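You operate a simulated robot arm through the tools that you are given. There is no shell and no other tool. Be economical: measure what you need, move in short steps, check, and stop when the job is done.

The job below is to be done with a simulated robot arm. You get a single attempt, and the scene is never put back.

Task
Run carriage one out to its station and lock it with the pin.
Fine: oil off before you open the gate; shut the gate after. Where these are worked on the way, their far stop is far enough and under half their travel is too little: mould gate.
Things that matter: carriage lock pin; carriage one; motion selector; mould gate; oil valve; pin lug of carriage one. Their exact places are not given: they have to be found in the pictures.

It is judged by the outcome, as a careful person would: the job done as asked, and still so three seconds after it is handed in. It fails if anything else is knocked over, pushed out of place, dropped, spilled or broken.

Robot
A 6-joint arm with a two-finger parallel gripper on a trunk, on a base that drives. Base frame: it is fixed to the floor where the robot stands at the start and does not move with it; the origin is under the middle of the robot, x ahead of it, y to its left, z up. Units: mm, rad, N and s.
With the tool pointing down near the work surface it reaches from about 360 to 820 mm from the robot's upright axis, wherever it stands. Its first joint turns from -2.897 to 2.897 rad. Places, roughly: carriage one [1500, 1200, 1100]; motion selector [400, 0, 900]; mould gate [300, 400, 1400]; oil valve [500, -200, 900]; pin lug of carriage one [900, 1200, 1100]. Payload 3.91 kg.
The TCP is the grasp point between the finger pads, 30 mm short of the fingertips. In the tool frame z runs along the fingers and y along their closing line. Largest opening 110 mm; finger width 20, thickness 10; the body of the gripper, 48 by 112 mm, starts 55 mm behind the TCP.
Orientation is that of the tool frame in the base frame, as a unit quaternion [w, x, y, z]. With the fingers straight down and closing along the base's y, the tool's x points along the base's -x, its y along +y and its z along -z.

Tools
- The arm moves only by the tool jog_arm. Its argument "rows" is a list of rows, each an object of numbers (a shift or turn left out is 0, a gripper value left out holds the last): "dx", "dy", "dz": the shift along the base's x, y, z in mm; "wx", "wy", "wz": the turn, a rotation vector about the base's x, y, z in rad. In form: [{"dx": .., "dy": .., "dz": .., "wx": .., "wy": .., "wz": ..}, ...]. A call has 1 to 10 rows; each row shifts and turns the commanded pose from where the row before left it. "claw" is the gripper command, from -1 (fully open) to 1 (shut), values between in proportion, set as the call begins (left out, the last holds). Rows are played at 5 a second. More than 50 mm and 0.15 rad between two rows, or a gripper value outside its range, and nothing of the call is played. A pose out of reach is approached as far as the arm can. The call stops where the force on the tool passes 70 N (or 10 N more than at its start, if that is more) or the arm is blocked; 0.2 s more then pass. Each finger travels about 45 mm/s and halts on what it meets, pressing with about 34 N; the grip force reading is that of the motor and also rises with nothing between the fingers. The clock runs only during rows and for 0.2 s after the last one: add rows that do not move to give the fingers time. It gives the time, the measured TCP pose, the force on the tool (base axes), the opening and the grip force at its end, in the units of the frame above (readings bear some noise), with the torque about the TCP (base axes, N m) and any sound that the robot's microphone picked up.
- Cameras (640 x 400 px; columns grow to the right, rows downward): "scene" is now at [13.3, 157.9, 1579.6]; the picture's right is [0.31, -0.95, 0.00], its down [-0.72, -0.24, -0.65] and it looks along [0.62, 0.20, -0.76] (base axes); focal length 219 px, centre (320, 200). "wrist" rides on the gripper at [77, 7, -115] in the tool frame; the picture's right is [-0.09, 1.00, 0.00], its down [-0.80, -0.07, -0.59] and it looks along [-0.59, -0.05, 0.80] (tool axes); focal length 270 px, centre (320, 200).
- grab_frame(camera): a new picture of that camera. It takes no simulated time.
- raise_lower(by): slides the trunk up (or, below 0, down) by that many mm; the arm and the scene camera ride with it, the base frame stays. It gives what a move gives, with no picture.
- base_move(legs): drives the robot by 1 to 6 legs, each [ahead, turn to the left] in mm and rad, along the robot's own axes; the way and the turn of a leg run together, so that a leg with both is an arc; at most 1500 mm and 3.142 rad a leg. The arm and the cameras ride along, it lands a little off, and it stops where it bumps. It gives what a move gives.
- pan_tilt(pan, tilt): turns the head with the scene camera to pan (to the left, within 2.705 rad either way) and tilt (down, from -0.506 to 1.204), counted from straight ahead of the robot. It gives what a move gives.
- point_at(camera, pixels): for up to 12 pixels [column, row] of the newest picture of that camera ("zoom" is the newest enlarged one), the place [x, y, z] in the base frame of the surface seen there, good to about 3 mm, but the place of the scene camera against the robot may be out by one fixed shift of up to 18 mm in any direction. It takes no simulated time.
- close_up(camera, box): a new picture of the part [left, top, right, bottom] of that camera's present view, enlarged. It takes no simulated time.
- hand_in(): hands the job in; it is judged then, once.

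Work in short steps. Measure before you move; look again where a grasp or a placing could have gone wrong, and mend it. You have 80 turns and 68 pictures in all, those below and enlarged ones among them. Open the gripper and draw the arm clear of the work before you hand the job in, unless the task says otherwise; then end with one line.

The tools are called after "Emit:" by a JSON object that holds its "api" and its "payload". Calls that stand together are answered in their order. jog_arm: Moves the arm, as the interface text tells. Its arguments: {"type":"object","properties":{"rows":{"type":"array","items":{"type":"object","properties":{"dx":{"type":"number"},"dy":{"type":"number"},"dz":{"type":"number"},"wx":{"type":"number"},"wy":{"type":"number"},"wz":{"type":"number"}}}},"claw":{"type":"number"}},"required":["rows"]} The other tools are called the same way: raise_lower (by) slides the trunk up or down; base_move (legs) drives the base; pan_tilt (pan, tilt) turns the head that bears the scene camera; grab_frame (camera) takes a picture; point_at (camera, pixels) gives the place of the surface under pixels of a picture; close_up (camera, box) takes an enlarged picture of a part of a camera's view; hand_in () hands the job in.

At the start:

```text
time: 0.0
eef_pos: [364.2, 142.9, 1373.2]
orientation: [0.0, -0.002, 1.0, 0.001]
force: [0.0, 1.1, -0.1]
wrist_torque: [0.04, 0.02, 0.0]
gripper_width: 109.8
gripper_force: 0.0
trunk travel left (down, up): [-550.0, 60.0]
robot x, y, heading: [3.8, -15.8, -0.003]
head pan, tilt: [0.319, 0.86]
```

scene: 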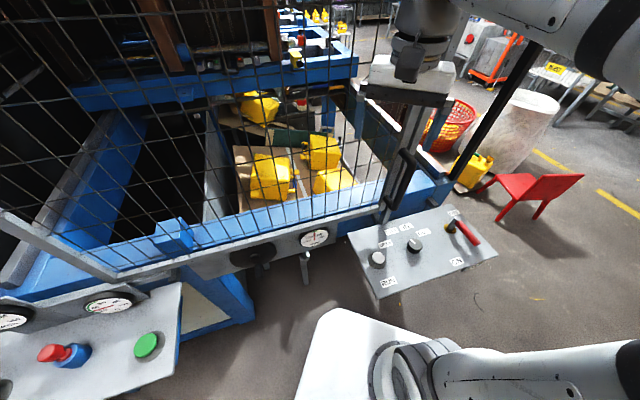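
wrist: 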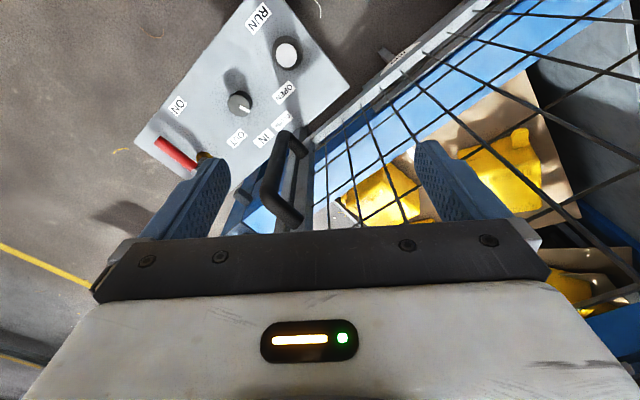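

The scene picture shows a panel (350-500, 205-300) with a selector knob, a white button and a red-handled valve, and the mesh gate with a handle at (400,180). I enlarge the panel and the wider view first.

Emit:
{"api": "close_up", "payload": {"camera": "scene", "box": [340, 190, 510, 300]}}

Emit:
{"api": "point_at", "payload": {"camera": "scene", "pixels": [[377, 259], [414, 244], [450, 226], [474, 239], [400, 180], [410, 152], [387, 208], [314, 238], [306, 270], [174, 235], [440, 250]]}}

Emit:
{"api": "close_up", "payload": {"camera": "scene", "box": [0, 0, 360, 225]}}

```text
3.64 times, centred on (425, 245) of scene
```

zoom: 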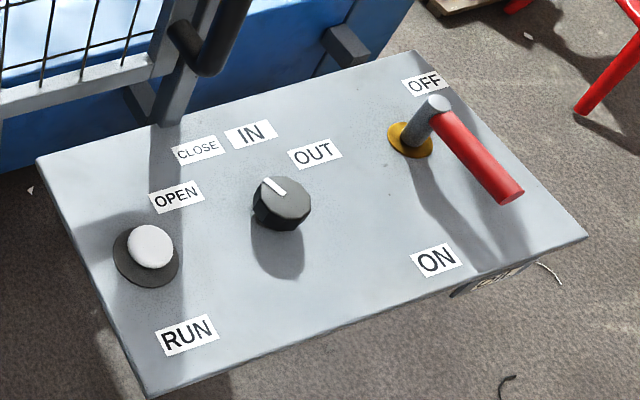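

```text
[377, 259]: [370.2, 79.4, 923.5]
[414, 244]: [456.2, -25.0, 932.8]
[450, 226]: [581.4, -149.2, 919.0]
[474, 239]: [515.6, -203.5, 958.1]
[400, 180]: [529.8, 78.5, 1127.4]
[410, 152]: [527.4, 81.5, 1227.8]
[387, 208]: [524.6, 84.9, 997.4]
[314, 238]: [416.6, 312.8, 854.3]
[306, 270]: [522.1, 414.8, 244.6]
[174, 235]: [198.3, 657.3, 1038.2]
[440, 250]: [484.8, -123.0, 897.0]
```

```text
1.78 times, centred on (180, 112) of scene
```

zoom: 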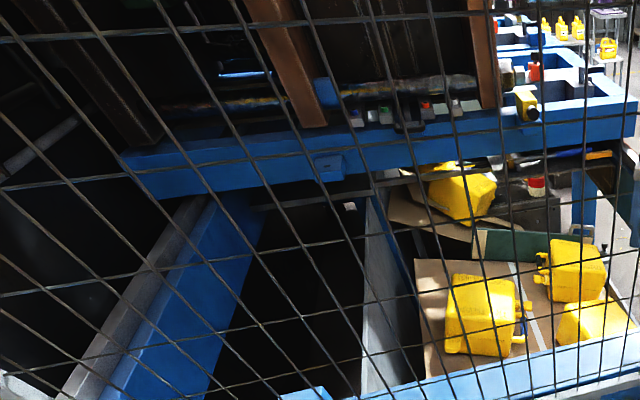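

The selector has CLOSE/OPEN/IN/OUT around it, with RUN by the white button, and the red valve lever has OFF and ON labels. I measure the labels and lever ends, then pan to look left for the carriage.

Emit:
{"api": "close_up", "payload": {"camera": "scene", "box": [340, 190, 510, 300]}}

Emit:
{"api": "point_at", "payload": {"camera": "zoom", "pixels": [[425, 83], [437, 260], [434, 102], [508, 192], [410, 145], [150, 245], [197, 150], [250, 134], [315, 153], [176, 196], [267, 180], [284, 195]]}}

Emit:
{"api": "pan_tilt", "payload": {"pan": 0.75, "tilt": 0.4}}

Emit:
{"api": "grab_frame", "payload": {"camera": "scene"}}

```text
3.64 times, centred on (425, 245) of scene
```

zoom: 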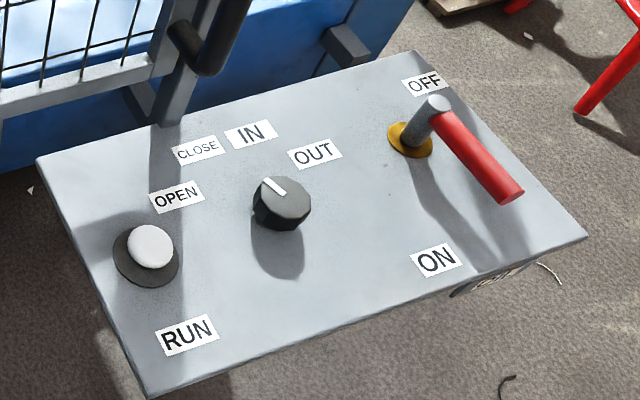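

```text
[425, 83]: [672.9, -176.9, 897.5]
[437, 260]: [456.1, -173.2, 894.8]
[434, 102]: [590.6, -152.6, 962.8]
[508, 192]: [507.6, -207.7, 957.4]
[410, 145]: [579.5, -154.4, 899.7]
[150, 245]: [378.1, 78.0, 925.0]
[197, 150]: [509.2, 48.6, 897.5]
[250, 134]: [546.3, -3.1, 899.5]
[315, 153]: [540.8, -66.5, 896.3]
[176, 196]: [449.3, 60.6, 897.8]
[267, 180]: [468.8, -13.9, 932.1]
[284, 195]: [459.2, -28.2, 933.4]
```

```text
time: 0.9
eef_pos: [363.4, 142.9, 1374.7]
orientation: [0.0, -0.002, 1.0, -0.001]
force: [0.9, -0.1, -0.1]
wrist_torque: [0.01, 0.01, 0.0]
gripper_width: 109.7
gripper_force: 0.0
trunk travel left (down, up): [-550.0, 60.0]
robot x, y, heading: [-0.2, -19.1, -0.001]
head pan, tilt: [0.75, 0.4]
```

```text
62 pictures are left
```

scene: 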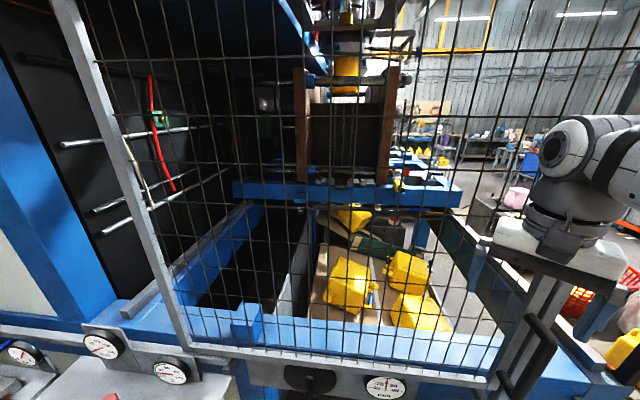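

The view now shows the inside through the mesh: a blue beam at (240-460,190), mould parts, rods at left. I enlarge the interior to find the carriage, lug and pin.

Emit:
{"api": "close_up", "payload": {"camera": "scene", "box": [220, 60, 480, 222]}}

Emit:
{"api": "point_at", "payload": {"camera": "zoom", "pixels": [[40, 315], [330, 330], [580, 340], [195, 310], [290, 230], [445, 310], [300, 308], [130, 330], [520, 255], [412, 70]]}}

Emit:
{"api": "close_up", "payload": {"camera": "scene", "box": [0, 200, 320, 400]}}

Emit:
{"api": "point_at", "payload": {"camera": "scene", "pixels": [[75, 20], [130, 170], [185, 340], [490, 380], [530, 320], [540, 350], [245, 325], [480, 270], [250, 185], [455, 190], [100, 230], [70, 142]]}}

```text
2.46 times, centred on (350, 141) of scene
```

zoom: 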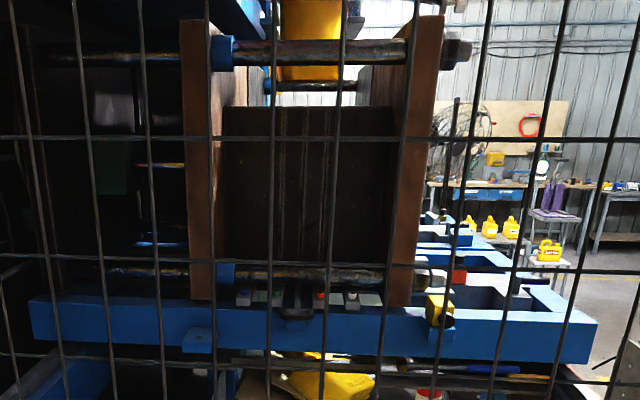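

```text
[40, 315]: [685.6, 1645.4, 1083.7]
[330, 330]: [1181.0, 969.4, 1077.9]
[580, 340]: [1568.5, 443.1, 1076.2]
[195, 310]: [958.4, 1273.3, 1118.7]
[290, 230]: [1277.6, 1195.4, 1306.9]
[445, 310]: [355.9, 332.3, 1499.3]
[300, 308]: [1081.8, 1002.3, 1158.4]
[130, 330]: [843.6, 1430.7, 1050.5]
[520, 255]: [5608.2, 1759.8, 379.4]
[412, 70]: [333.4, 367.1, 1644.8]
```

```text
2.00 times, centred on (160, 300) of scene
```

zoom: 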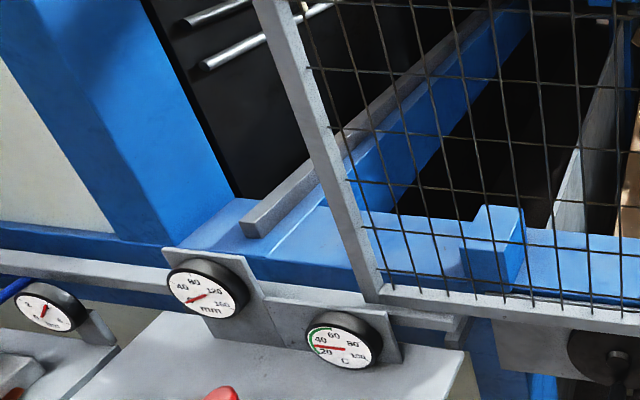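

```text
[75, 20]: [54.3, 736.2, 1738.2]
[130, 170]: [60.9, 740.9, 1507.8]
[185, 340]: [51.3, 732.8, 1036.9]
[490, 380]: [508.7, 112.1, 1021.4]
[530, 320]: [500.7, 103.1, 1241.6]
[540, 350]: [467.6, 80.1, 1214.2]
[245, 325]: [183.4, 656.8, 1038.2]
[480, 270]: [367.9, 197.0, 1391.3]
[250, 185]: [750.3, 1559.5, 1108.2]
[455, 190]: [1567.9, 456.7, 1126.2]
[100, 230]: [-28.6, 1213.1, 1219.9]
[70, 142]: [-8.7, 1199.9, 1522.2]
```

The gate lies in a plane from (54,735) to (508,110), and a carriage beam with a lug sits behind it. I look for the gate's hinges or track and for the pin near the front rail.

Emit:
{"api": "pan_tilt", "payload": {"pan": 0.75, "tilt": -0.3}}

Emit:
{"api": "grab_frame", "payload": {"camera": "scene"}}

Emit:
{"api": "pan_tilt", "payload": {"pan": 0.9, "tilt": 1.0}}

Emit:
{"api": "grab_frame", "payload": {"camera": "scene"}}

```text
time: 2.0
eef_pos: [362.7, 142.7, 1374.6]
orientation: [0.0, -0.002, 1.0, 0.0]
force: [0.0, 0.3, 0.7]
wrist_torque: [0.03, 0.02, 0.0]
gripper_width: 109.8
gripper_force: 0.1
trunk travel left (down, up): [-550.0, 60.0]
robot x, y, heading: [-1.2, -14.8, -0.004]
head pan, tilt: [0.75, -0.3]
```

```text
59 pictures are left
```

scene: 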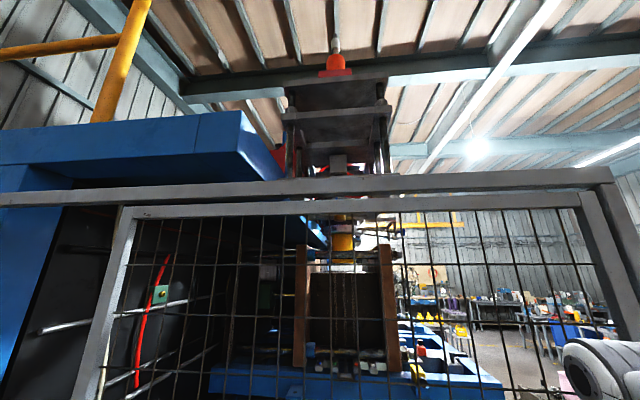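

```text
time: 3.5
eef_pos: [362.8, 142.7, 1374.7]
orientation: [0.0, -0.001, 1.0, 0.0]
force: [0.7, -0.3, 0.1]
wrist_torque: [0.0, 0.0, 0.0]
gripper_width: 109.8
gripper_force: 0.1
trunk travel left (down, up): [-550.0, 60.0]
robot x, y, heading: [2.8, -16.3, -0.005]
head pan, tilt: [0.901, 1.0]
```

```text
58 pictures are left
```

scene: 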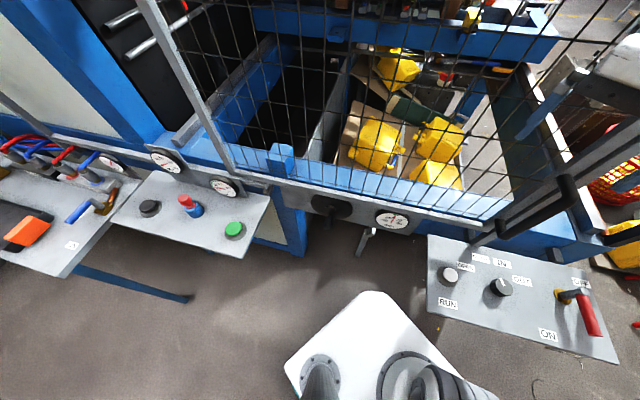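

The gate hangs on an overhead rail that extends to the left, so it slides that way. A small grey item hangs at (368,235) below the gauge; I enlarge it and the control shelf.

Emit:
{"api": "close_up", "payload": {"camera": "scene", "box": [300, 180, 430, 262]}}

Emit:
{"api": "point_at", "payload": {"camera": "zoom", "pixels": [[345, 235], [310, 310], [340, 290], [290, 360], [140, 135], [450, 190], [370, 250], [330, 240], [325, 260]]}}

Emit:
{"api": "close_up", "payload": {"camera": "scene", "box": [0, 110, 320, 310]}}

```text
4.88 times, centred on (365, 221) of scene
```

zoom: 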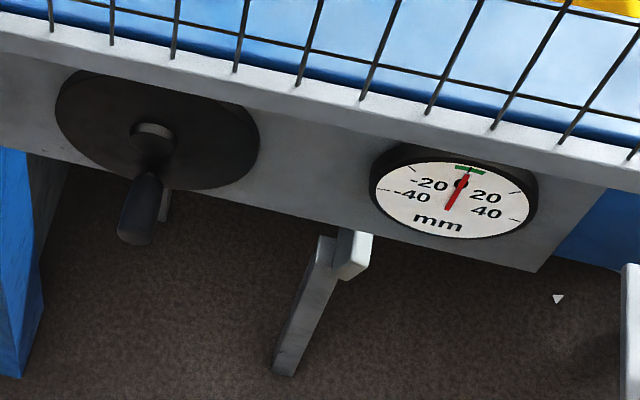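

```text
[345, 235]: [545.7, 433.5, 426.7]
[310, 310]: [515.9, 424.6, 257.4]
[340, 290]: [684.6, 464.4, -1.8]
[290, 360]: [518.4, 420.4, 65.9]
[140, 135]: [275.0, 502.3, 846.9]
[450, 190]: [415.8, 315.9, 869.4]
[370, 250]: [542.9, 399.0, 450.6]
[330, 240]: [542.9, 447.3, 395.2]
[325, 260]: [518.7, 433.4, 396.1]
```

```text
2.00 times, centred on (160, 210) of scene
```

zoom: 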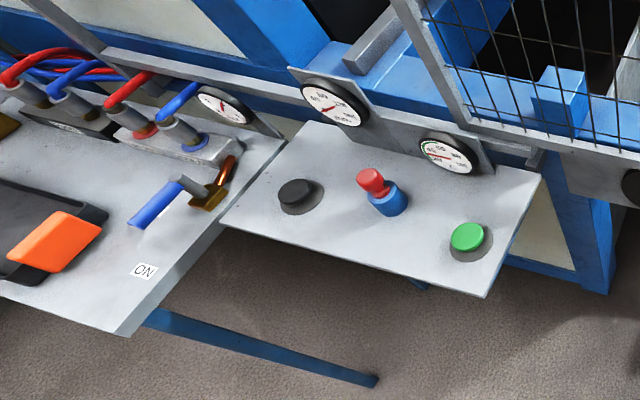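

A red-topped piece in a blue holder stands on the left shelf, zoom (378,190), i.e. scene (188,205); it could be the lock pin. I enlarge and measure it.

Emit:
{"api": "close_up", "payload": {"camera": "scene", "box": [130, 170, 258, 250]}}

Emit:
{"api": "point_at", "payload": {"camera": "zoom", "pixels": [[270, 120], [275, 165], [290, 190], [320, 195], [310, 220], [340, 260], [260, 250], [520, 290], [100, 190]]}}

Emit:
{"api": "close_up", "payload": {"camera": "scene", "box": [230, 120, 330, 190]}}

Emit:
{"api": "point_at", "payload": {"camera": "zoom", "pixels": [[300, 145], [300, 175], [265, 165], [335, 170], [230, 220], [390, 230], [310, 250], [265, 150]]}}

```text
5.00 times, centred on (194, 210) of scene
```

zoom: 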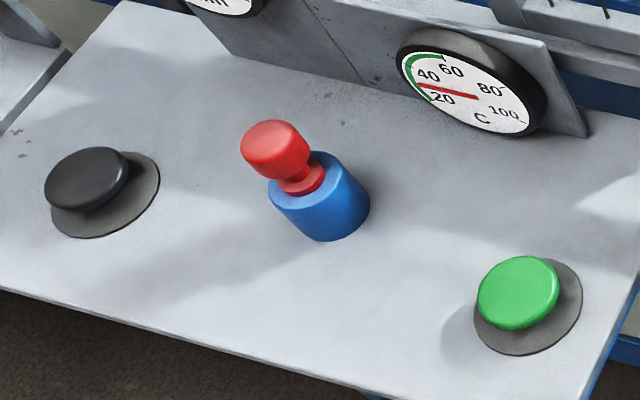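

```text
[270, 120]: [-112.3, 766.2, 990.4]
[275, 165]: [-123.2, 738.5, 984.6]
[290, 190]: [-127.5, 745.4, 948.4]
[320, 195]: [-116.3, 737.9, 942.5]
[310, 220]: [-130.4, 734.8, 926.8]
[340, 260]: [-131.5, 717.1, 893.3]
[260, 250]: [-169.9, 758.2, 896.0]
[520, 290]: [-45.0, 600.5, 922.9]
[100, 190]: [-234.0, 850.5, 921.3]
```

```text
5.71 times, centred on (280, 155) of scene
```

zoom: 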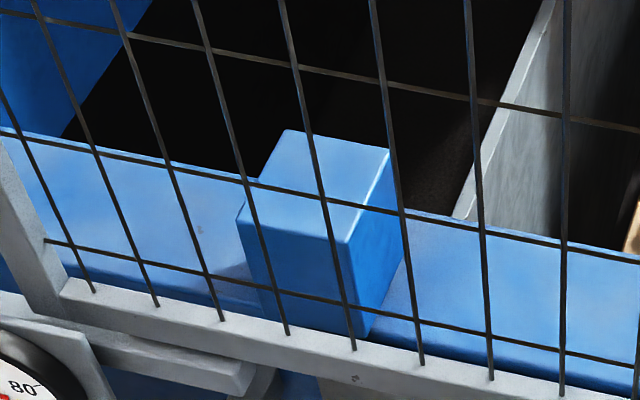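

```text
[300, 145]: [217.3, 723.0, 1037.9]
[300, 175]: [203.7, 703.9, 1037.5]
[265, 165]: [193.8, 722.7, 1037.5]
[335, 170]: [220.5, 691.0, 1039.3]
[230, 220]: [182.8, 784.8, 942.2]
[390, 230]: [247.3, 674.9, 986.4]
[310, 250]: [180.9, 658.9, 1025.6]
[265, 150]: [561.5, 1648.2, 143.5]
```

The red knob in a blue socket near (-120,745,945..990) is likely the pin; the blue block at about (205,700,1038) is a stop on the front rail. Now I look closely at the carriage's front beam to find the lug.

Emit:
{"api": "pan_tilt", "payload": {"pan": 0.9, "tilt": 0.4}}

Emit:
{"api": "close_up", "payload": {"camera": "scene", "box": [260, 140, 388, 220]}}

Emit:
{"api": "close_up", "payload": {"camera": "scene", "box": [180, 140, 500, 340]}}

```text
time: 4.5
eef_pos: [362.8, 142.3, 1374.7]
orientation: [0.0, -0.002, 1.0, 0.0]
force: [0.0, 0.0, -0.6]
wrist_torque: [-0.01, 0.0, -0.01]
gripper_width: 110.0
gripper_force: 0.1
trunk travel left (down, up): [-550.0, 60.0]
robot x, y, heading: [-0.1, -15.9, -0.004]
head pan, tilt: [0.901, 0.4]
```

```text
5.00 times, centred on (324, 180) of scene
```

zoom: 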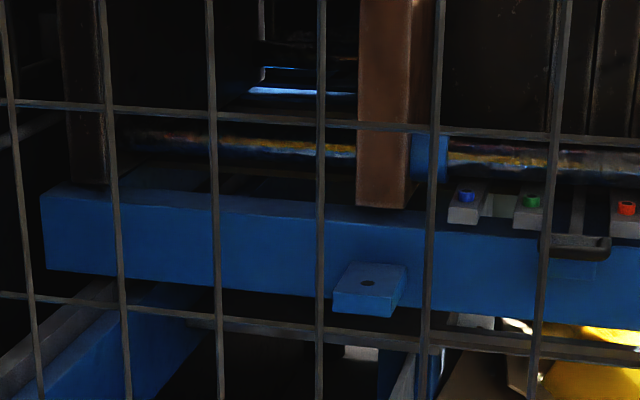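

```text
2.00 times, centred on (340, 240) of scene
```

zoom: 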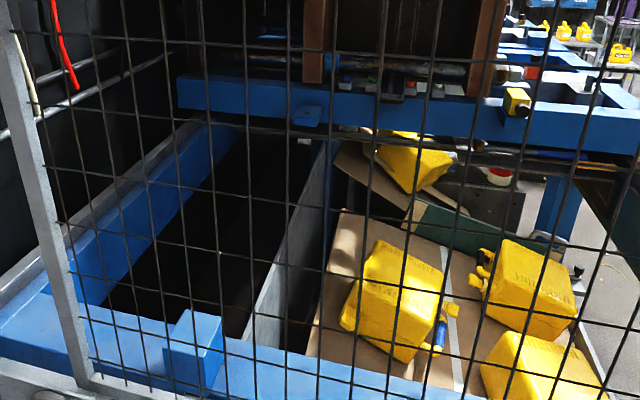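

The lug with a pin hole is at zoom (370,285) of the first close-up. I measure the lug and the block in fresh close-ups.

Emit:
{"api": "close_up", "payload": {"camera": "scene", "box": [310, 180, 358, 210]}}

Emit:
{"api": "point_at", "payload": {"camera": "zoom", "pixels": [[240, 225], [300, 240], [170, 250], [260, 190], [320, 180], [200, 200], [240, 270], [150, 180], [370, 170]]}}

Emit:
{"api": "close_up", "payload": {"camera": "scene", "box": [250, 280, 310, 340]}}

Emit:
{"api": "point_at", "payload": {"camera": "zoom", "pixels": [[240, 60], [300, 180], [220, 160], [280, 100], [350, 130], [300, 250], [320, 90]]}}

```text
13.33 times, centred on (334, 195) of scene
```

zoom: 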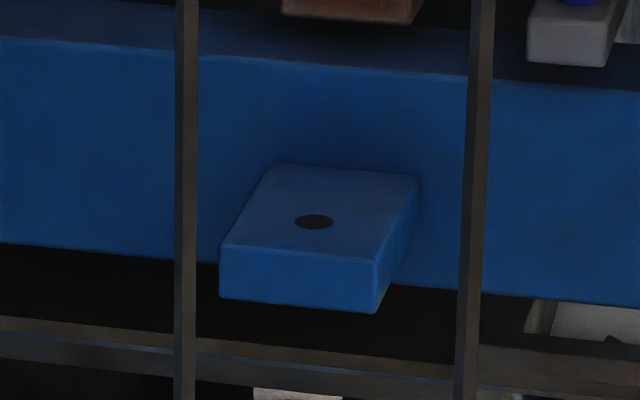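

```text
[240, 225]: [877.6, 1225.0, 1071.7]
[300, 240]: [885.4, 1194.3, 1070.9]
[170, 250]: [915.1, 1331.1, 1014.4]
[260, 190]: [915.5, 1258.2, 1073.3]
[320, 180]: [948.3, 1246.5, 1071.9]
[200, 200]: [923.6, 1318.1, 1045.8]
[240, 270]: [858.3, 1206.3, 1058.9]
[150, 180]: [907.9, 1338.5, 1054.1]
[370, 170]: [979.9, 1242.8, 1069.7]
```

```text
6.67 times, centred on (280, 310) of scene
```

zoom: 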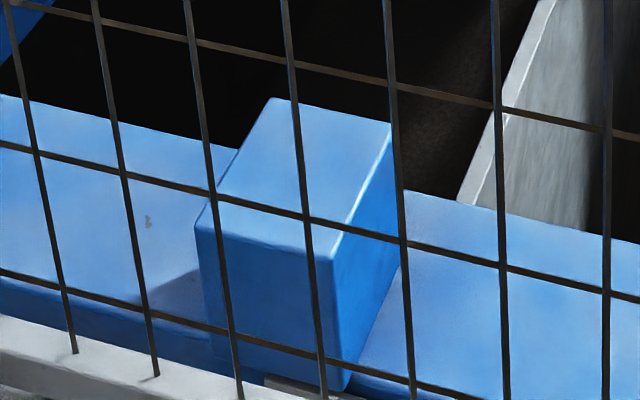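

```text
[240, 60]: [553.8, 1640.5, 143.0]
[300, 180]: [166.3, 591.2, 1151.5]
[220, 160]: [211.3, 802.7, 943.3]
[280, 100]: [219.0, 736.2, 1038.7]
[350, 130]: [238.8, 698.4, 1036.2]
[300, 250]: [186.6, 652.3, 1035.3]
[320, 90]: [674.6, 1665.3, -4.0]
```

The lug hole sits near (904,1205,1071), straight behind the front block at (203,690). Now I get accurate panel positions from the wrist camera.

Emit:
{"api": "close_up", "payload": {"camera": "wrist", "box": [130, 0, 370, 200]}}

Emit:
{"api": "point_at", "payload": {"camera": "wrist", "pixels": [[285, 53], [238, 102], [240, 110], [236, 95], [160, 142], [185, 160], [178, 105], [285, 90], [263, 138], [236, 138], [258, 17], [285, 117]]}}

```text
2.00 times, centred on (250, 100) of wrist
```

zoom: 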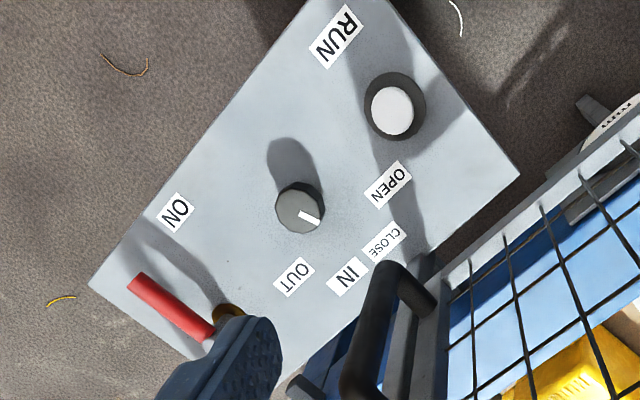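

```text
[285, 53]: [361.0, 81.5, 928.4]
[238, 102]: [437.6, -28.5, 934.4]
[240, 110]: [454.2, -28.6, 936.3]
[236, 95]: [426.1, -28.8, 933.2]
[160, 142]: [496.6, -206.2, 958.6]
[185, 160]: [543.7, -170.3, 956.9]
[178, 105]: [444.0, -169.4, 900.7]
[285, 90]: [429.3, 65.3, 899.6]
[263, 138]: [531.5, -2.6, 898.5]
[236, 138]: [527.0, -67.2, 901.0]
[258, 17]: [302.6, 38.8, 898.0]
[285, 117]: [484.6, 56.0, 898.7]
```

The wrist readings put the knob at about (441,-28), with its top at z 934 and the pointer on CLOSE (57°); OUT is at about -24°. The scene camera is off by about (+13,-2,-2). I move above the knob.

Emit:
{"api": "jog_arm", "payload": {"rows": [{"dx": 10, "dy": -42, "dz": -20}, {"dx": 10, "dy": -42, "dz": -20}, {"dx": 14, "dy": -42, "dz": -20}, {"dx": 14, "dy": -44, "dz": -20}, {"dx": 15, "dz": -45}, {"dx": 15, "dz": -45}, {"dz": -48}, {"dz": -48}, {"dz": -30}], "claw": -0.45}}

Emit:
{"api": "grab_frame", "payload": {"camera": "wrist"}}

```text
refused: row 4 steps farther than a row can; nothing moved
```

```text
48 pictures are left
```

wrist: 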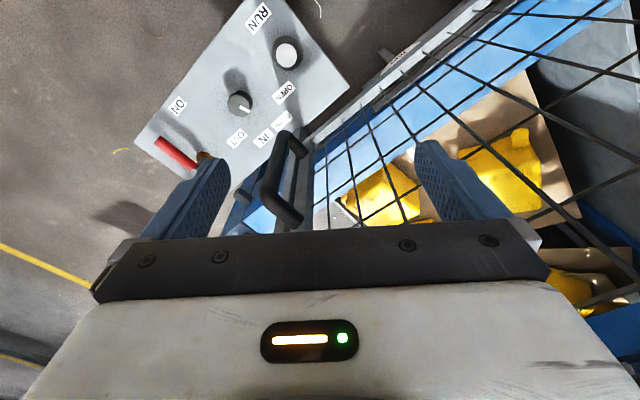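

The fourth row was over 50 mm in total, so I shorten the steps and repeat the move.

Emit:
{"api": "jog_arm", "payload": {"rows": [{"dx": 10, "dy": -42, "dz": -20}, {"dx": 10, "dy": -42, "dz": -20}, {"dx": 14, "dy": -42, "dz": -20}, {"dx": 14, "dy": -42, "dz": -20}, {"dx": 15, "dz": -45}, {"dx": 15, "dy": -2, "dz": -45}, {"dz": -48}, {"dz": -48}, {"dz": -30}], "claw": -0.45}}

Emit:
{"api": "grab_frame", "payload": {"camera": "wrist"}}

```text
time: 6.5
eef_pos: [442.8, -25.9, 1080.3]
orientation: [-0.001, -0.001, 1.0, 0.0]
force: [0.2, -0.2, 0.3]
wrist_torque: [0.02, 0.05, -0.03]
gripper_width: 79.7
gripper_force: 0.1
trunk travel left (down, up): [-550.0, 60.0]
robot x, y, heading: [2.8, -17.1, -0.003]
head pan, tilt: [0.901, 0.4]
```

```text
47 pictures are left
```

wrist: 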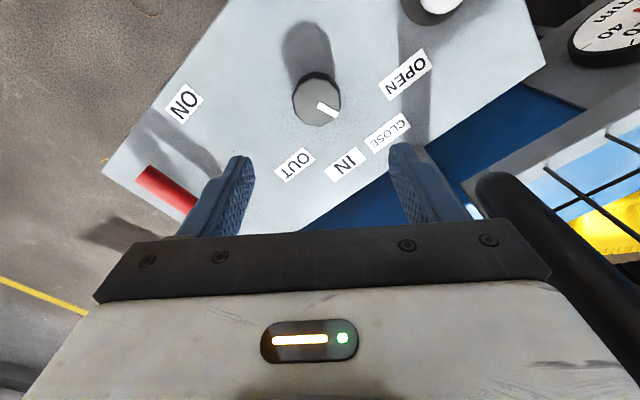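

The knob is at (316,98); I measure it precisely.

Emit:
{"api": "point_at", "payload": {"camera": "wrist", "pixels": [[316, 98], [296, 98], [337, 98], [316, 77], [316, 118], [332, 112], [322, 105], [440, 3], [150, 178]]}}

```text
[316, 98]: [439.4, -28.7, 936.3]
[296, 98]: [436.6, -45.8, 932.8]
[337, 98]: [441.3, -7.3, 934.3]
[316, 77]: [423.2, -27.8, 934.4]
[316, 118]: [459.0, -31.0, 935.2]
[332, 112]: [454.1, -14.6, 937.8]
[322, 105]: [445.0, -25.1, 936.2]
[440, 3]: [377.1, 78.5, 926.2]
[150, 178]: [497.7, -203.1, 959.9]
```

The knob's centre is (440,-28) with diameter about 42. I descend to z 940 and close on it.

Emit:
{"api": "jog_arm", "payload": {"rows": [{"dx": -2.5, "dy": -2.5, "dz": -40}, {"dz": -45}, {"dz": -35}, {"dz": -20}]}}

Emit:
{"api": "jog_arm", "payload": {"rows": [{}, {}, {}, {}], "claw": 1}}

```text
time: 7.5
eef_pos: [439.4, -28.3, 939.8]
orientation: [-0.001, -0.002, 1.0, 0.0]
force: [0.3, -0.1, 0.2]
wrist_torque: [-0.01, -0.01, 0.04]
gripper_width: 79.9
gripper_force: 0.0
trunk travel left (down, up): [-550.0, 60.0]
robot x, y, heading: [2.2, -16.5, -0.003]
head pan, tilt: [0.901, 0.4]
```

```text
time: 8.4
eef_pos: [439.9, -29.4, 939.2]
orientation: [0.0, -0.002, 1.0, 0.001]
force: [-0.1, -12.0, -4.9]
wrist_torque: [-1.06, -0.54, -0.06]
gripper_width: 47.8
gripper_force: 45.6
trunk travel left (down, up): [-550.0, 60.0]
robot x, y, heading: [2.0, -14.9, -0.002]
head pan, tilt: [0.901, 0.4]
```

It has gripped at 47.8 mm. I turn clockwise, about half way first.

Emit:
{"api": "jog_arm", "payload": {"rows": [{"dy": -1, "wz": -0.12}, {"wz": -0.14}, {"wz": -0.14}, {"wz": -0.14}, {"wz": -0.14}]}}

Emit:
{"api": "grab_frame", "payload": {"camera": "wrist"}}

```text
time: 9.7
eef_pos: [440.2, -26.6, 940.2]
orientation: [0.003, 0.333, 0.943, -0.001]
force: [12.6, 44.6, 13.8]
wrist_torque: [1.6, 0.26, 0.16]
gripper_width: 48.0
gripper_force: 45.2
trunk travel left (down, up): [-550.0, 60.0]
robot x, y, heading: [1.5, -17.2, -0.002]
head pan, tilt: [0.901, 0.4]
```

```text
46 pictures are left
```

wrist: 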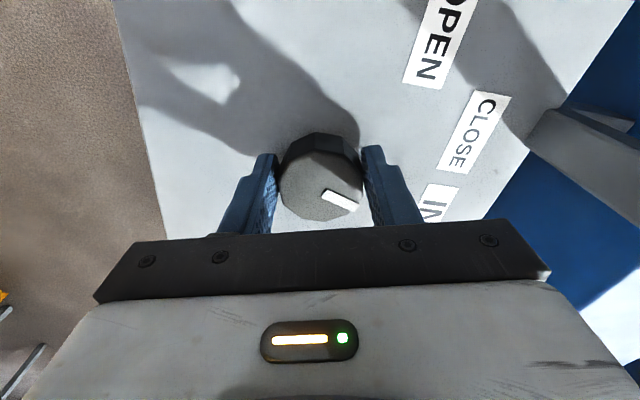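

The knob turns with the gripper, but there is 44 N sideways, so I shift +1 mm in y and keep turning.

Emit:
{"api": "jog_arm", "payload": {"rows": [{"dy": 1, "wz": -0.1}, {"wz": -0.14}, {"wz": -0.14}, {"wz": -0.14}, {"wz": -0.14}]}}

Emit:
{"api": "grab_frame", "payload": {"camera": "wrist"}}

```text
time: 10.8
eef_pos: [443.9, -28.1, 939.4]
orientation: [0.003, 0.62, 0.785, 0.0]
force: [32.2, 20.4, 14.0]
wrist_torque: [-0.39, -0.06, 0.95]
gripper_width: 47.9
gripper_force: 44.5
trunk travel left (down, up): [-550.0, 60.0]
robot x, y, heading: [2.6, -17.2, 0.004]
head pan, tilt: [0.901, 0.4]
```

```text
45 pictures are left
```

wrist: 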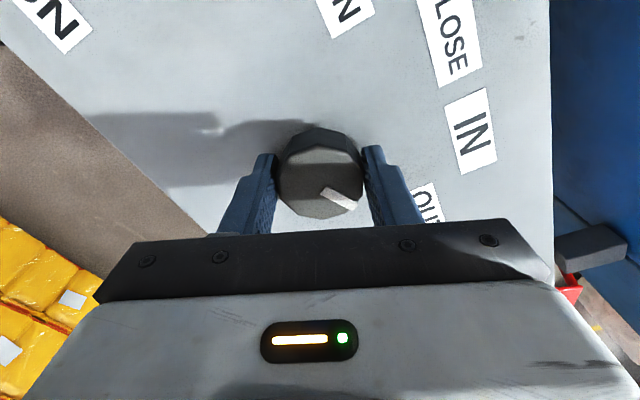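

The torque has reached 0.95 N m, which suggests the end detent. I release, rise and look.

Emit:
{"api": "jog_arm", "payload": {"rows": [{}, {}, {"dz": 20}, {"dz": 45}, {"dz": 45}, {"dx": -30, "dz": 30}], "claw": -0.45}}

Emit:
{"api": "grab_frame", "payload": {"camera": "wrist"}}

```text
time: 12.2
eef_pos: [402.1, -31.5, 1075.6]
orientation: [-0.001, 0.62, 0.784, 0.001]
force: [-0.1, 0.3, 0.8]
wrist_torque: [0.02, 0.0, 0.01]
gripper_width: 79.9
gripper_force: 0.1
trunk travel left (down, up): [-550.0, 60.0]
robot x, y, heading: [0.0, -17.0, -0.003]
head pan, tilt: [0.901, 0.4]
```

```text
44 pictures are left
```

wrist: 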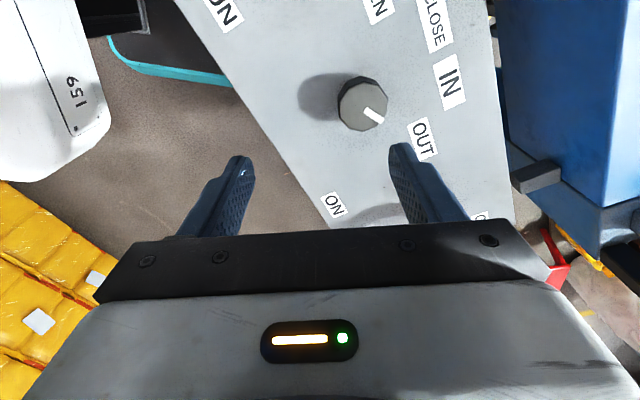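

Emit:
{"api": "point_at", "payload": {"camera": "wrist", "pixels": [[363, 106], [380, 122], [366, 110], [422, 138]]}}

```text
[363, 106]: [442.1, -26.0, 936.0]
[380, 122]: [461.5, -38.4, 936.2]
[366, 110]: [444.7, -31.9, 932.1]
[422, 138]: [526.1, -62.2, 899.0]
```

The pointer now stands at OUT (-25°). Next I rotate back, close the fingers and go over the RUN button at (362,81).

Emit:
{"api": "jog_arm", "payload": {"rows": [{"wz": 0.14}, {"wz": 0.14}, {"dx": -5, "dy": 14, "wz": 0.14}, {"dx": -5, "dy": 14, "wz": 0.14}, {"dx": -5, "dy": 14, "wz": 0.14}, {"dx": -5, "dy": 14, "wz": 0.14}, {"dx": -5, "dy": 14, "wz": 0.14}, {"dx": -5, "dy": 14, "wz": 0.14}, {"dx": -5, "dy": 14, "wz": 0.14}, {"dx": -5, "dy": 14, "wz": 0.08}], "claw": 1}}

Emit:
{"api": "grab_frame", "payload": {"camera": "wrist"}}

```text
time: 14.4
eef_pos: [370.8, 81.2, 1077.9]
orientation: [0.0, -0.003, 1.0, 0.0]
force: [0.0, 0.0, 0.5]
wrist_torque: [0.01, -0.01, 0.01]
gripper_width: 0.1
gripper_force: 34.2
trunk travel left (down, up): [-550.0, 60.0]
robot x, y, heading: [1.8, -17.5, 0.001]
head pan, tilt: [0.901, 0.4]
```

```text
43 pictures are left
```

wrist: 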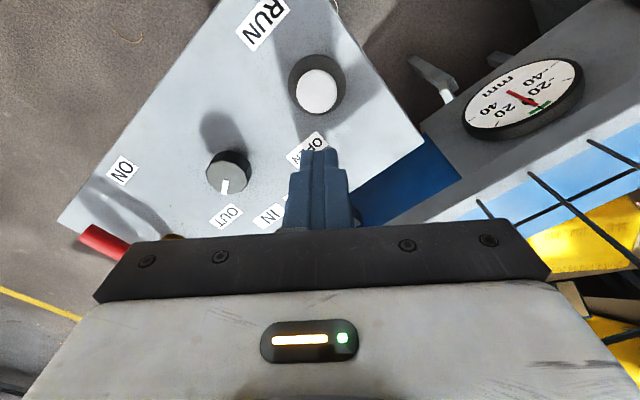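

The button is at (316,92); I measure it.

Emit:
{"api": "point_at", "payload": {"camera": "wrist", "pixels": [[316, 92], [300, 92], [334, 92], [316, 76], [316, 108]]}}

```text
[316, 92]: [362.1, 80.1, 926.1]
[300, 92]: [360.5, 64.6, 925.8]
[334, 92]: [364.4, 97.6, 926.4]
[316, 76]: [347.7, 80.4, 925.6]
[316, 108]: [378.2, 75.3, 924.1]
```

The centre is (362.5,80). I go down to just above it, then press slowly.

Emit:
{"api": "jog_arm", "payload": {"rows": [{"dx": -8, "dy": -1, "dz": -45}, {"dz": -45}, {"dz": -24}, {"dz": -4}, {"dz": -4}, {"dz": -2}]}}

Emit:
{"api": "grab_frame", "payload": {"camera": "scene"}}

```text
time: 15.8
eef_pos: [360.8, 81.4, 953.4]
orientation: [0.0, -0.002, 1.0, -0.001]
force: [0.9, 0.2, 3.6]
wrist_torque: [0.05, -0.04, -0.04]
gripper_width: 0.0
gripper_force: 33.6
trunk travel left (down, up): [-550.0, 60.0]
robot x, y, heading: [2.6, -15.5, -0.001]
head pan, tilt: [0.901, 0.4]
```

```text
42 pictures are left
```

scene: 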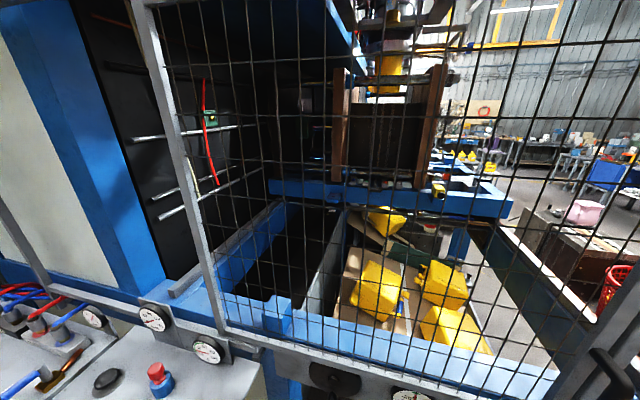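

It is just touching (3.6 N). I press further in small steps and hold.

Emit:
{"api": "jog_arm", "payload": {"rows": [{"dz": -2}, {"dz": -2}, {"dz": -2}, {"dz": -1}, {}, {}, {}, {}]}}

Emit:
{"api": "grab_frame", "payload": {"camera": "scene"}}

```text
time: 17.6
eef_pos: [360.4, 80.0, 947.7]
orientation: [0.001, -0.002, 1.0, 0.0]
force: [1.5, -6.9, 23.5]
wrist_torque: [-0.2, -0.03, 0.02]
gripper_width: 0.1
gripper_force: 34.3
trunk travel left (down, up): [-550.0, 60.0]
robot x, y, heading: [2.5, -15.9, 0.003]
head pan, tilt: [0.901, 0.4]
heard: click
```

```text
41 pictures are left
```

scene: 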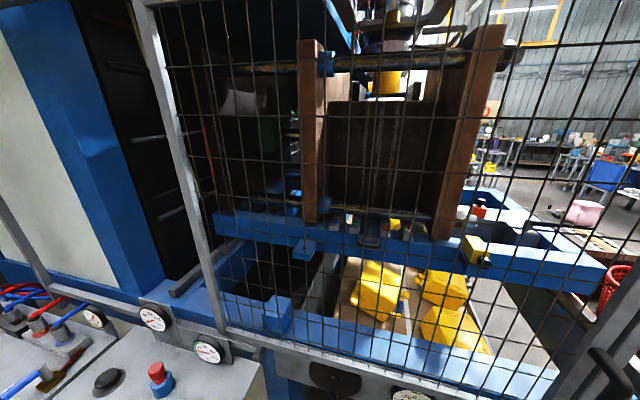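

A click, and the carriage is running out. I keep holding and check again.

Emit:
{"api": "jog_arm", "payload": {"rows": [{}, {}, {}, {}, {}, {}]}}

Emit:
{"api": "grab_frame", "payload": {"camera": "scene"}}

```text
time: 19.1
eef_pos: [360.5, 81.4, 948.2]
orientation: [0.001, -0.001, 1.0, -0.001]
force: [3.0, -6.2, 25.1]
wrist_torque: [-0.19, -0.07, 0.05]
gripper_width: 0.0
gripper_force: 33.9
trunk travel left (down, up): [-550.0, 60.0]
robot x, y, heading: [2.0, -15.1, -0.003]
head pan, tilt: [0.901, 0.4]
```

```text
40 pictures are left
```

scene: 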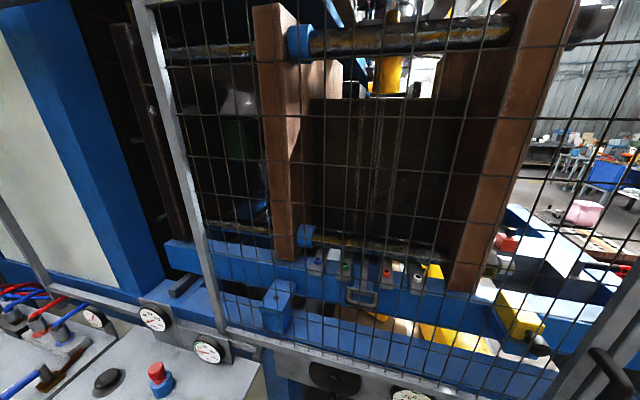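

The lug is now over the front block at (280,285). I hold once more to see whether it has settled.

Emit:
{"api": "jog_arm", "payload": {"rows": [{}, {}, {}, {}]}}

Emit:
{"api": "close_up", "payload": {"camera": "scene", "box": [240, 260, 336, 320]}}

Emit:
{"api": "point_at", "payload": {"camera": "zoom", "pixels": [[275, 165], [300, 145], [310, 190], [265, 200], [240, 150], [250, 260], [350, 135]]}}

```text
time: 20.1
eef_pos: [359.5, 81.2, 947.5]
orientation: [0.001, -0.002, 1.0, -0.001]
force: [3.5, -5.3, 25.1]
wrist_torque: [-0.1, -0.08, 0.01]
gripper_width: 0.0
gripper_force: 34.1
trunk travel left (down, up): [-550.0, 60.0]
robot x, y, heading: [-2.9, -15.1, -0.001]
head pan, tilt: [0.901, 0.4]
```

```text
6.67 times, centred on (288, 290) of scene
```

zoom: 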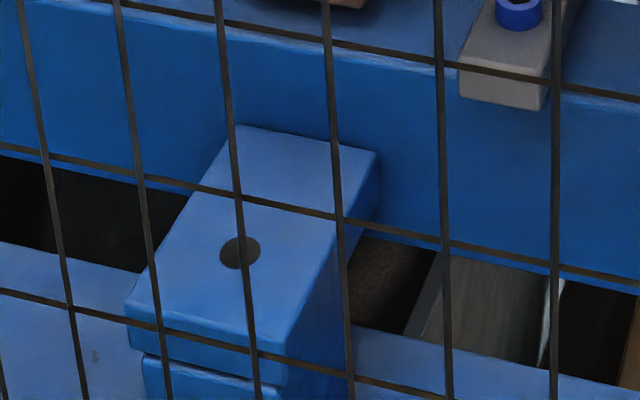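

```text
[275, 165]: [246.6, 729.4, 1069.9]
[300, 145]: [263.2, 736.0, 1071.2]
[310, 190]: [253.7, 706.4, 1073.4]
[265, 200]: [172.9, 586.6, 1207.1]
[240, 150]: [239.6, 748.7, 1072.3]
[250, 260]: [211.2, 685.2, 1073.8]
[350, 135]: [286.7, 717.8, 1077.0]
```

The lug hole is at about (207,692,1072) in scene coordinates, sitting squarely over the block. I release the button and move over the valve to measure its lever.

Emit:
{"api": "jog_arm", "payload": {"rows": [{"dz": 30}, {"dz": 45}, {"dz": 48}, {"dx": 12, "dy": -45}, {"dx": 14, "dy": -45}, {"dx": 14, "dy": -45}, {"dx": 14, "dy": -45}, {"dx": 26, "dy": -42}]}}

Emit:
{"api": "grab_frame", "payload": {"camera": "wrist"}}

Emit:
{"api": "close_up", "payload": {"camera": "scene", "box": [240, 260, 336, 320]}}

```text
time: 21.9
eef_pos: [442.3, -142.9, 1069.3]
orientation: [0.0, -0.001, 1.0, 0.0]
force: [-0.2, 0.2, -0.1]
wrist_torque: [-0.01, -0.01, 0.01]
gripper_width: 0.1
gripper_force: 34.4
trunk travel left (down, up): [-550.0, 60.0]
robot x, y, heading: [3.0, -15.9, -0.004]
head pan, tilt: [0.901, 0.4]
```

```text
38 pictures are left
```

wrist: 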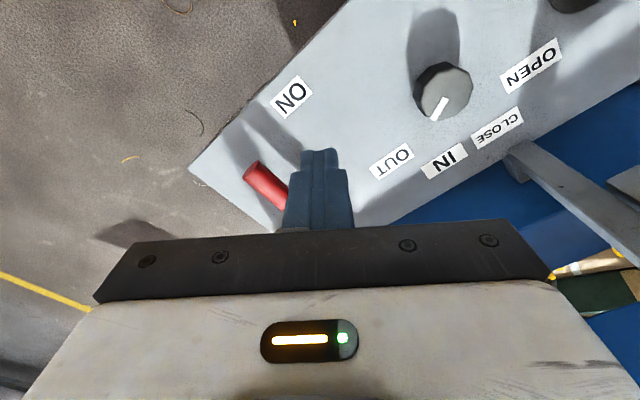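

```text
6.67 times, centred on (288, 290) of scene
```

zoom: 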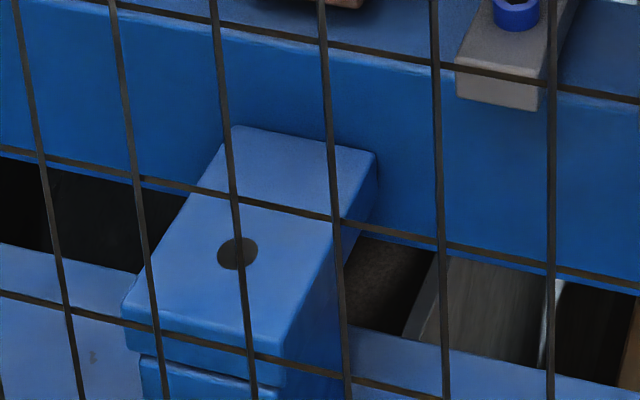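

The carriage stays put. The gripper hides the pivot, so I turn the head to the panel and take the lever from the scene camera, along with the lever points from the wrist.

Emit:
{"api": "point_at", "payload": {"camera": "wrist", "pixels": [[252, 168], [268, 188], [258, 190], [275, 178]]}}

Emit:
{"api": "pan_tilt", "payload": {"pan": 0.1, "tilt": 0.9}}

Emit:
{"api": "grab_frame", "payload": {"camera": "scene"}}

```text
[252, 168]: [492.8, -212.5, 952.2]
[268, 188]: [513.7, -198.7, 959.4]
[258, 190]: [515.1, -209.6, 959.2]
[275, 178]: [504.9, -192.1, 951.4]
```

```text
time: 23.0
eef_pos: [442.9, -141.3, 1070.0]
orientation: [0.0, -0.002, 1.0, 0.0]
force: [0.1, -0.1, -0.4]
wrist_torque: [0.0, -0.03, 0.03]
gripper_width: 0.0
gripper_force: 34.1
trunk travel left (down, up): [-550.0, 60.0]
robot x, y, heading: [1.0, -16.5, -0.002]
head pan, tilt: [0.099, 0.901]
```

```text
36 pictures are left
```

scene: 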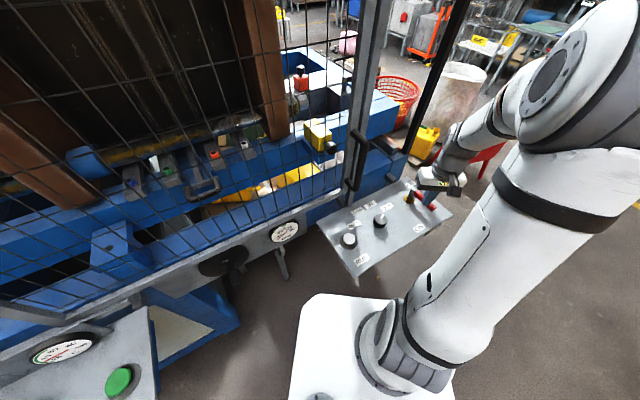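

The lever axis runs from the pivot near (577,-152) to the tip near (492,-208), at z about 950. I lower the closed fingers beside it, on the knob side.

Emit:
{"api": "jog_arm", "payload": {"rows": [{"dx": 45, "dy": -10}, {"dz": -45}, {"dz": -45}, {"dz": -20}]}}

Emit:
{"api": "jog_arm", "payload": {"rows": [{"dx": 17, "dy": -22}, {"dx": 9, "dy": -19}, {"dx": 18, "dy": -19}, {"dx": 23, "dy": -12}, {"dx": 26, "dy": -3}, {"dx": 25, "dy": 6}]}}

Emit:
{"api": "close_up", "payload": {"camera": "scene", "box": [320, 160, 480, 280]}}

```text
time: 24.0
eef_pos: [488.3, -150.1, 958.6]
orientation: [0.0, -0.002, 1.0, 0.0]
force: [1.0, -0.3, 0.0]
wrist_torque: [0.03, -0.02, -0.02]
gripper_width: 0.0
gripper_force: 34.1
trunk travel left (down, up): [-550.0, 60.0]
robot x, y, heading: [3.2, -16.6, 0.002]
head pan, tilt: [0.099, 0.901]
```

```text
time: 25.4
eef_pos: [594.2, -223.1, 963.4]
orientation: [-0.006, -0.001, 1.0, 0.001]
force: [-51.0, -20.7, 3.0]
wrist_torque: [-0.08, 0.3, 0.38]
gripper_width: 0.1
gripper_force: 33.6
trunk travel left (down, up): [-550.0, 60.0]
robot x, y, heading: [-1.5, -17.8, -0.004]
head pan, tilt: [0.099, 0.901]
```

```text
3.33 times, centred on (400, 220) of scene
```

zoom: 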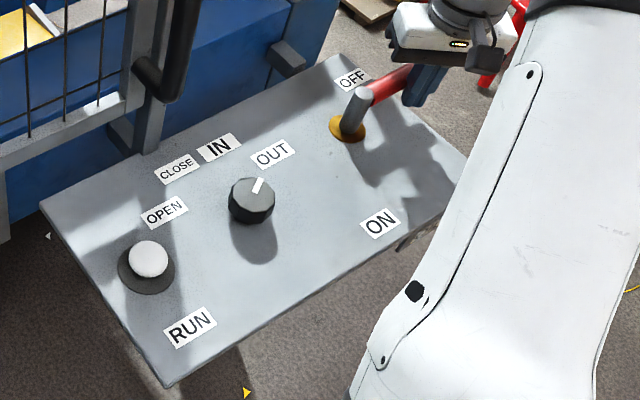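

The lever now points toward OFF and 55 N says it is at its stop. I back off, rise and check.

Emit:
{"api": "jog_arm", "payload": {"rows": [{"dx": -30, "dy": -5}, {"dx": -20, "dz": 30}, {"dx": -20, "dz": 40}, {"dx": -20, "dz": 40}, {"dx": -20, "dz": 40}]}}

Emit:
{"api": "close_up", "payload": {"camera": "scene", "box": [340, 20, 500, 240]}}

```text
time: 26.6
eef_pos: [490.9, -220.9, 1109.1]
orientation: [0.0, -0.002, 1.0, 0.0]
force: [-0.7, 0.2, -0.2]
wrist_torque: [0.0, -0.01, -0.03]
gripper_width: 0.0
gripper_force: 33.6
trunk travel left (down, up): [-550.0, 60.0]
robot x, y, heading: [1.5, -12.9, -0.006]
head pan, tilt: [0.099, 0.901]
```

```text
1.82 times, centred on (420, 130) of scene
```

zoom: 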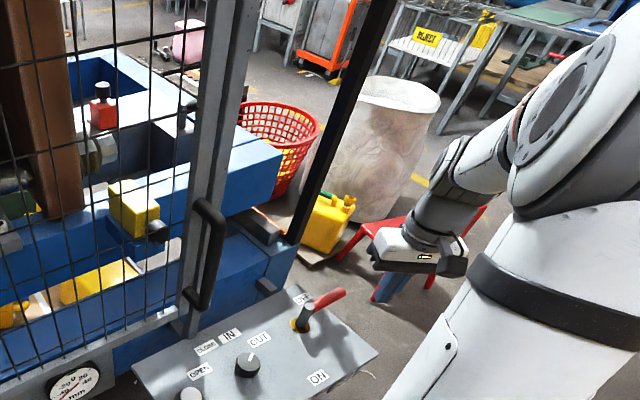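

The valve lever is at OFF. Now I measure the gate handle in this close-up, where the bar runs from (205,205) to (200,300).

Emit:
{"api": "point_at", "payload": {"camera": "zoom", "pixels": [[207, 205], [222, 225], [215, 255], [208, 285], [197, 302], [205, 215], [165, 255], [165, 315], [200, 120], [270, 250]]}}

Emit:
{"api": "close_up", "payload": {"camera": "scene", "box": [310, 90, 430, 230]}}

Emit:
{"api": "point_at", "payload": {"camera": "zoom", "pixels": [[290, 140], [300, 200], [285, 260], [250, 120], [270, 285], [320, 150]]}}

```text
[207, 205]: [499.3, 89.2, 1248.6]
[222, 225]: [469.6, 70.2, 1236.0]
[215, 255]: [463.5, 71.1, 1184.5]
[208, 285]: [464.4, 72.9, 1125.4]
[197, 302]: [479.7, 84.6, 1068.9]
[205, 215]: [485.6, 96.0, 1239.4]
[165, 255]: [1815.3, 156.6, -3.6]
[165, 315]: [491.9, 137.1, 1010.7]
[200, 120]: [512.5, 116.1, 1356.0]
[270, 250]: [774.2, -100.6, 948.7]
```

```text
2.86 times, centred on (370, 160) of scene
```

zoom: 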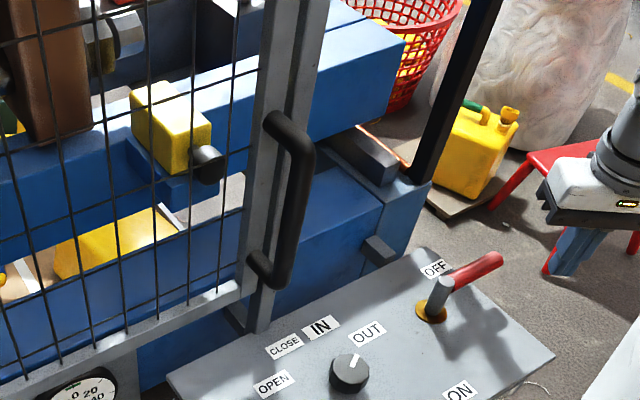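

```text
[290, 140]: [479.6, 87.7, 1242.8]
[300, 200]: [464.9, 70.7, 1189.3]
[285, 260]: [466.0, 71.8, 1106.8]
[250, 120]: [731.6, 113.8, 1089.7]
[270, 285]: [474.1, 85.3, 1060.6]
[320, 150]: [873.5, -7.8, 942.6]
```

The handle bar's centre is about (462,71), from z 1065 to 1245. I'll approach with the tool tilted about 42° toward the gate and closing along it, starting from a stand-off at (376,9,1266).

Emit:
{"api": "jog_arm", "payload": {"rows": [{"dx": -11, "dy": 23, "dz": 16, "wz": 0.126}, {"dx": -11, "dy": 23, "dz": 16, "wz": 0.126}, {"dx": -11, "dy": 23, "dz": 16, "wz": 0.126}, {"dx": -11, "dy": 23, "dz": 16, "wz": 0.126}, {"dx": -11, "dy": 23, "dz": 16, "wz": 0.126}, {"dx": -12, "dy": 23, "dz": 16, "wx": 0.0853, "wy": -0.1173}, {"dx": -12, "dy": 23, "dz": 16, "wx": 0.0853, "wy": -0.1173}, {"dx": -12, "dy": 23, "dz": 16, "wx": 0.0853, "wy": -0.1173}, {"dx": -12, "dy": 23, "dz": 15, "wx": 0.0853, "wy": -0.1173}, {"dx": -12, "dy": 23, "dz": 14, "wx": 0.0853, "wy": -0.1173}], "claw": -0.35}}

Emit:
{"api": "grab_frame", "payload": {"camera": "wrist"}}

```text
time: 28.8
eef_pos: [379.3, 3.8, 1269.9]
orientation: [0.339, -0.291, 0.888, 0.109]
force: [0.7, -0.8, 0.1]
wrist_torque: [-0.02, 0.06, 0.02]
gripper_width: 74.5
gripper_force: 0.0
trunk travel left (down, up): [-550.0, 60.0]
robot x, y, heading: [4.1, -15.2, -0.0]
head pan, tilt: [0.099, 0.901]
```

```text
32 pictures are left
```

wrist: 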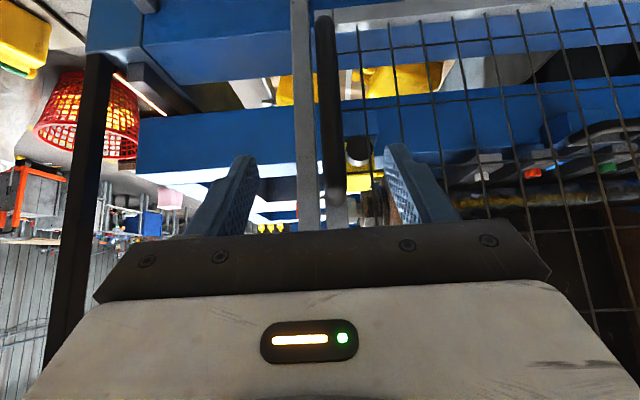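

The bar appears between the fingers at column 325-335; I measure it.

Emit:
{"api": "point_at", "payload": {"camera": "wrist", "pixels": [[335, 180], [331, 130], [328, 90], [324, 40], [305, 100]]}}

```text
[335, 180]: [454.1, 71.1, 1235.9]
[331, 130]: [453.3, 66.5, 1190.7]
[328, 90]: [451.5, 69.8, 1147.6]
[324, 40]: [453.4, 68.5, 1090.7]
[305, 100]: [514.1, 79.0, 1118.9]
```

The bar's centre is about (462,75). I advance to it at z 1160 and close.

Emit:
{"api": "jog_arm", "payload": {"rows": [{"dx": 20.5, "dy": 17.5, "dz": -27.5}, {"dx": 20.5, "dy": 17.5, "dz": -27.5}, {"dx": 20.5, "dy": 17.5, "dz": -27.5}, {"dx": 20.5, "dy": 17.5, "dz": -27.5}]}}

Emit:
{"api": "jog_arm", "payload": {"rows": [{}, {}, {}, {}], "claw": 1}}

Emit:
{"api": "grab_frame", "payload": {"camera": "wrist"}}

```text
time: 29.8
eef_pos: [456.6, 73.4, 1160.1]
orientation: [0.339, -0.29, 0.888, 0.109]
force: [-8.7, -10.3, 3.4]
wrist_torque: [0.68, -0.62, 0.01]
gripper_width: 74.3
gripper_force: 0.0
trunk travel left (down, up): [-550.0, 60.0]
robot x, y, heading: [0.6, -19.3, -0.001]
head pan, tilt: [0.099, 0.901]
```

```text
time: 30.8
eef_pos: [457.6, 73.5, 1160.8]
orientation: [0.339, -0.291, 0.888, 0.11]
force: [-8.6, -10.2, 2.5]
wrist_torque: [0.68, -0.64, -0.07]
gripper_width: 21.6
gripper_force: 38.3
trunk travel left (down, up): [-550.0, 60.0]
robot x, y, heading: [-0.3, -15.8, -0.005]
head pan, tilt: [0.099, 0.901]
```

```text
31 pictures are left
```

wrist: 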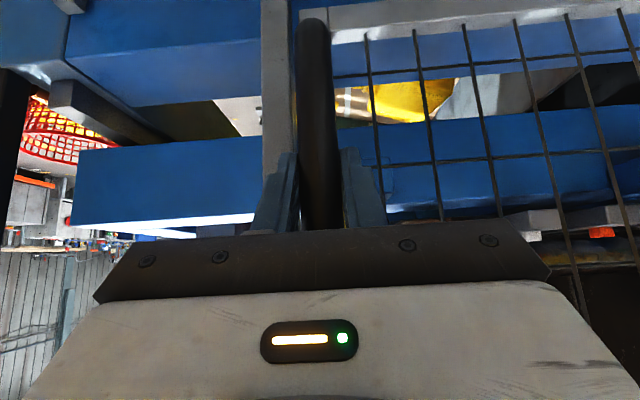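

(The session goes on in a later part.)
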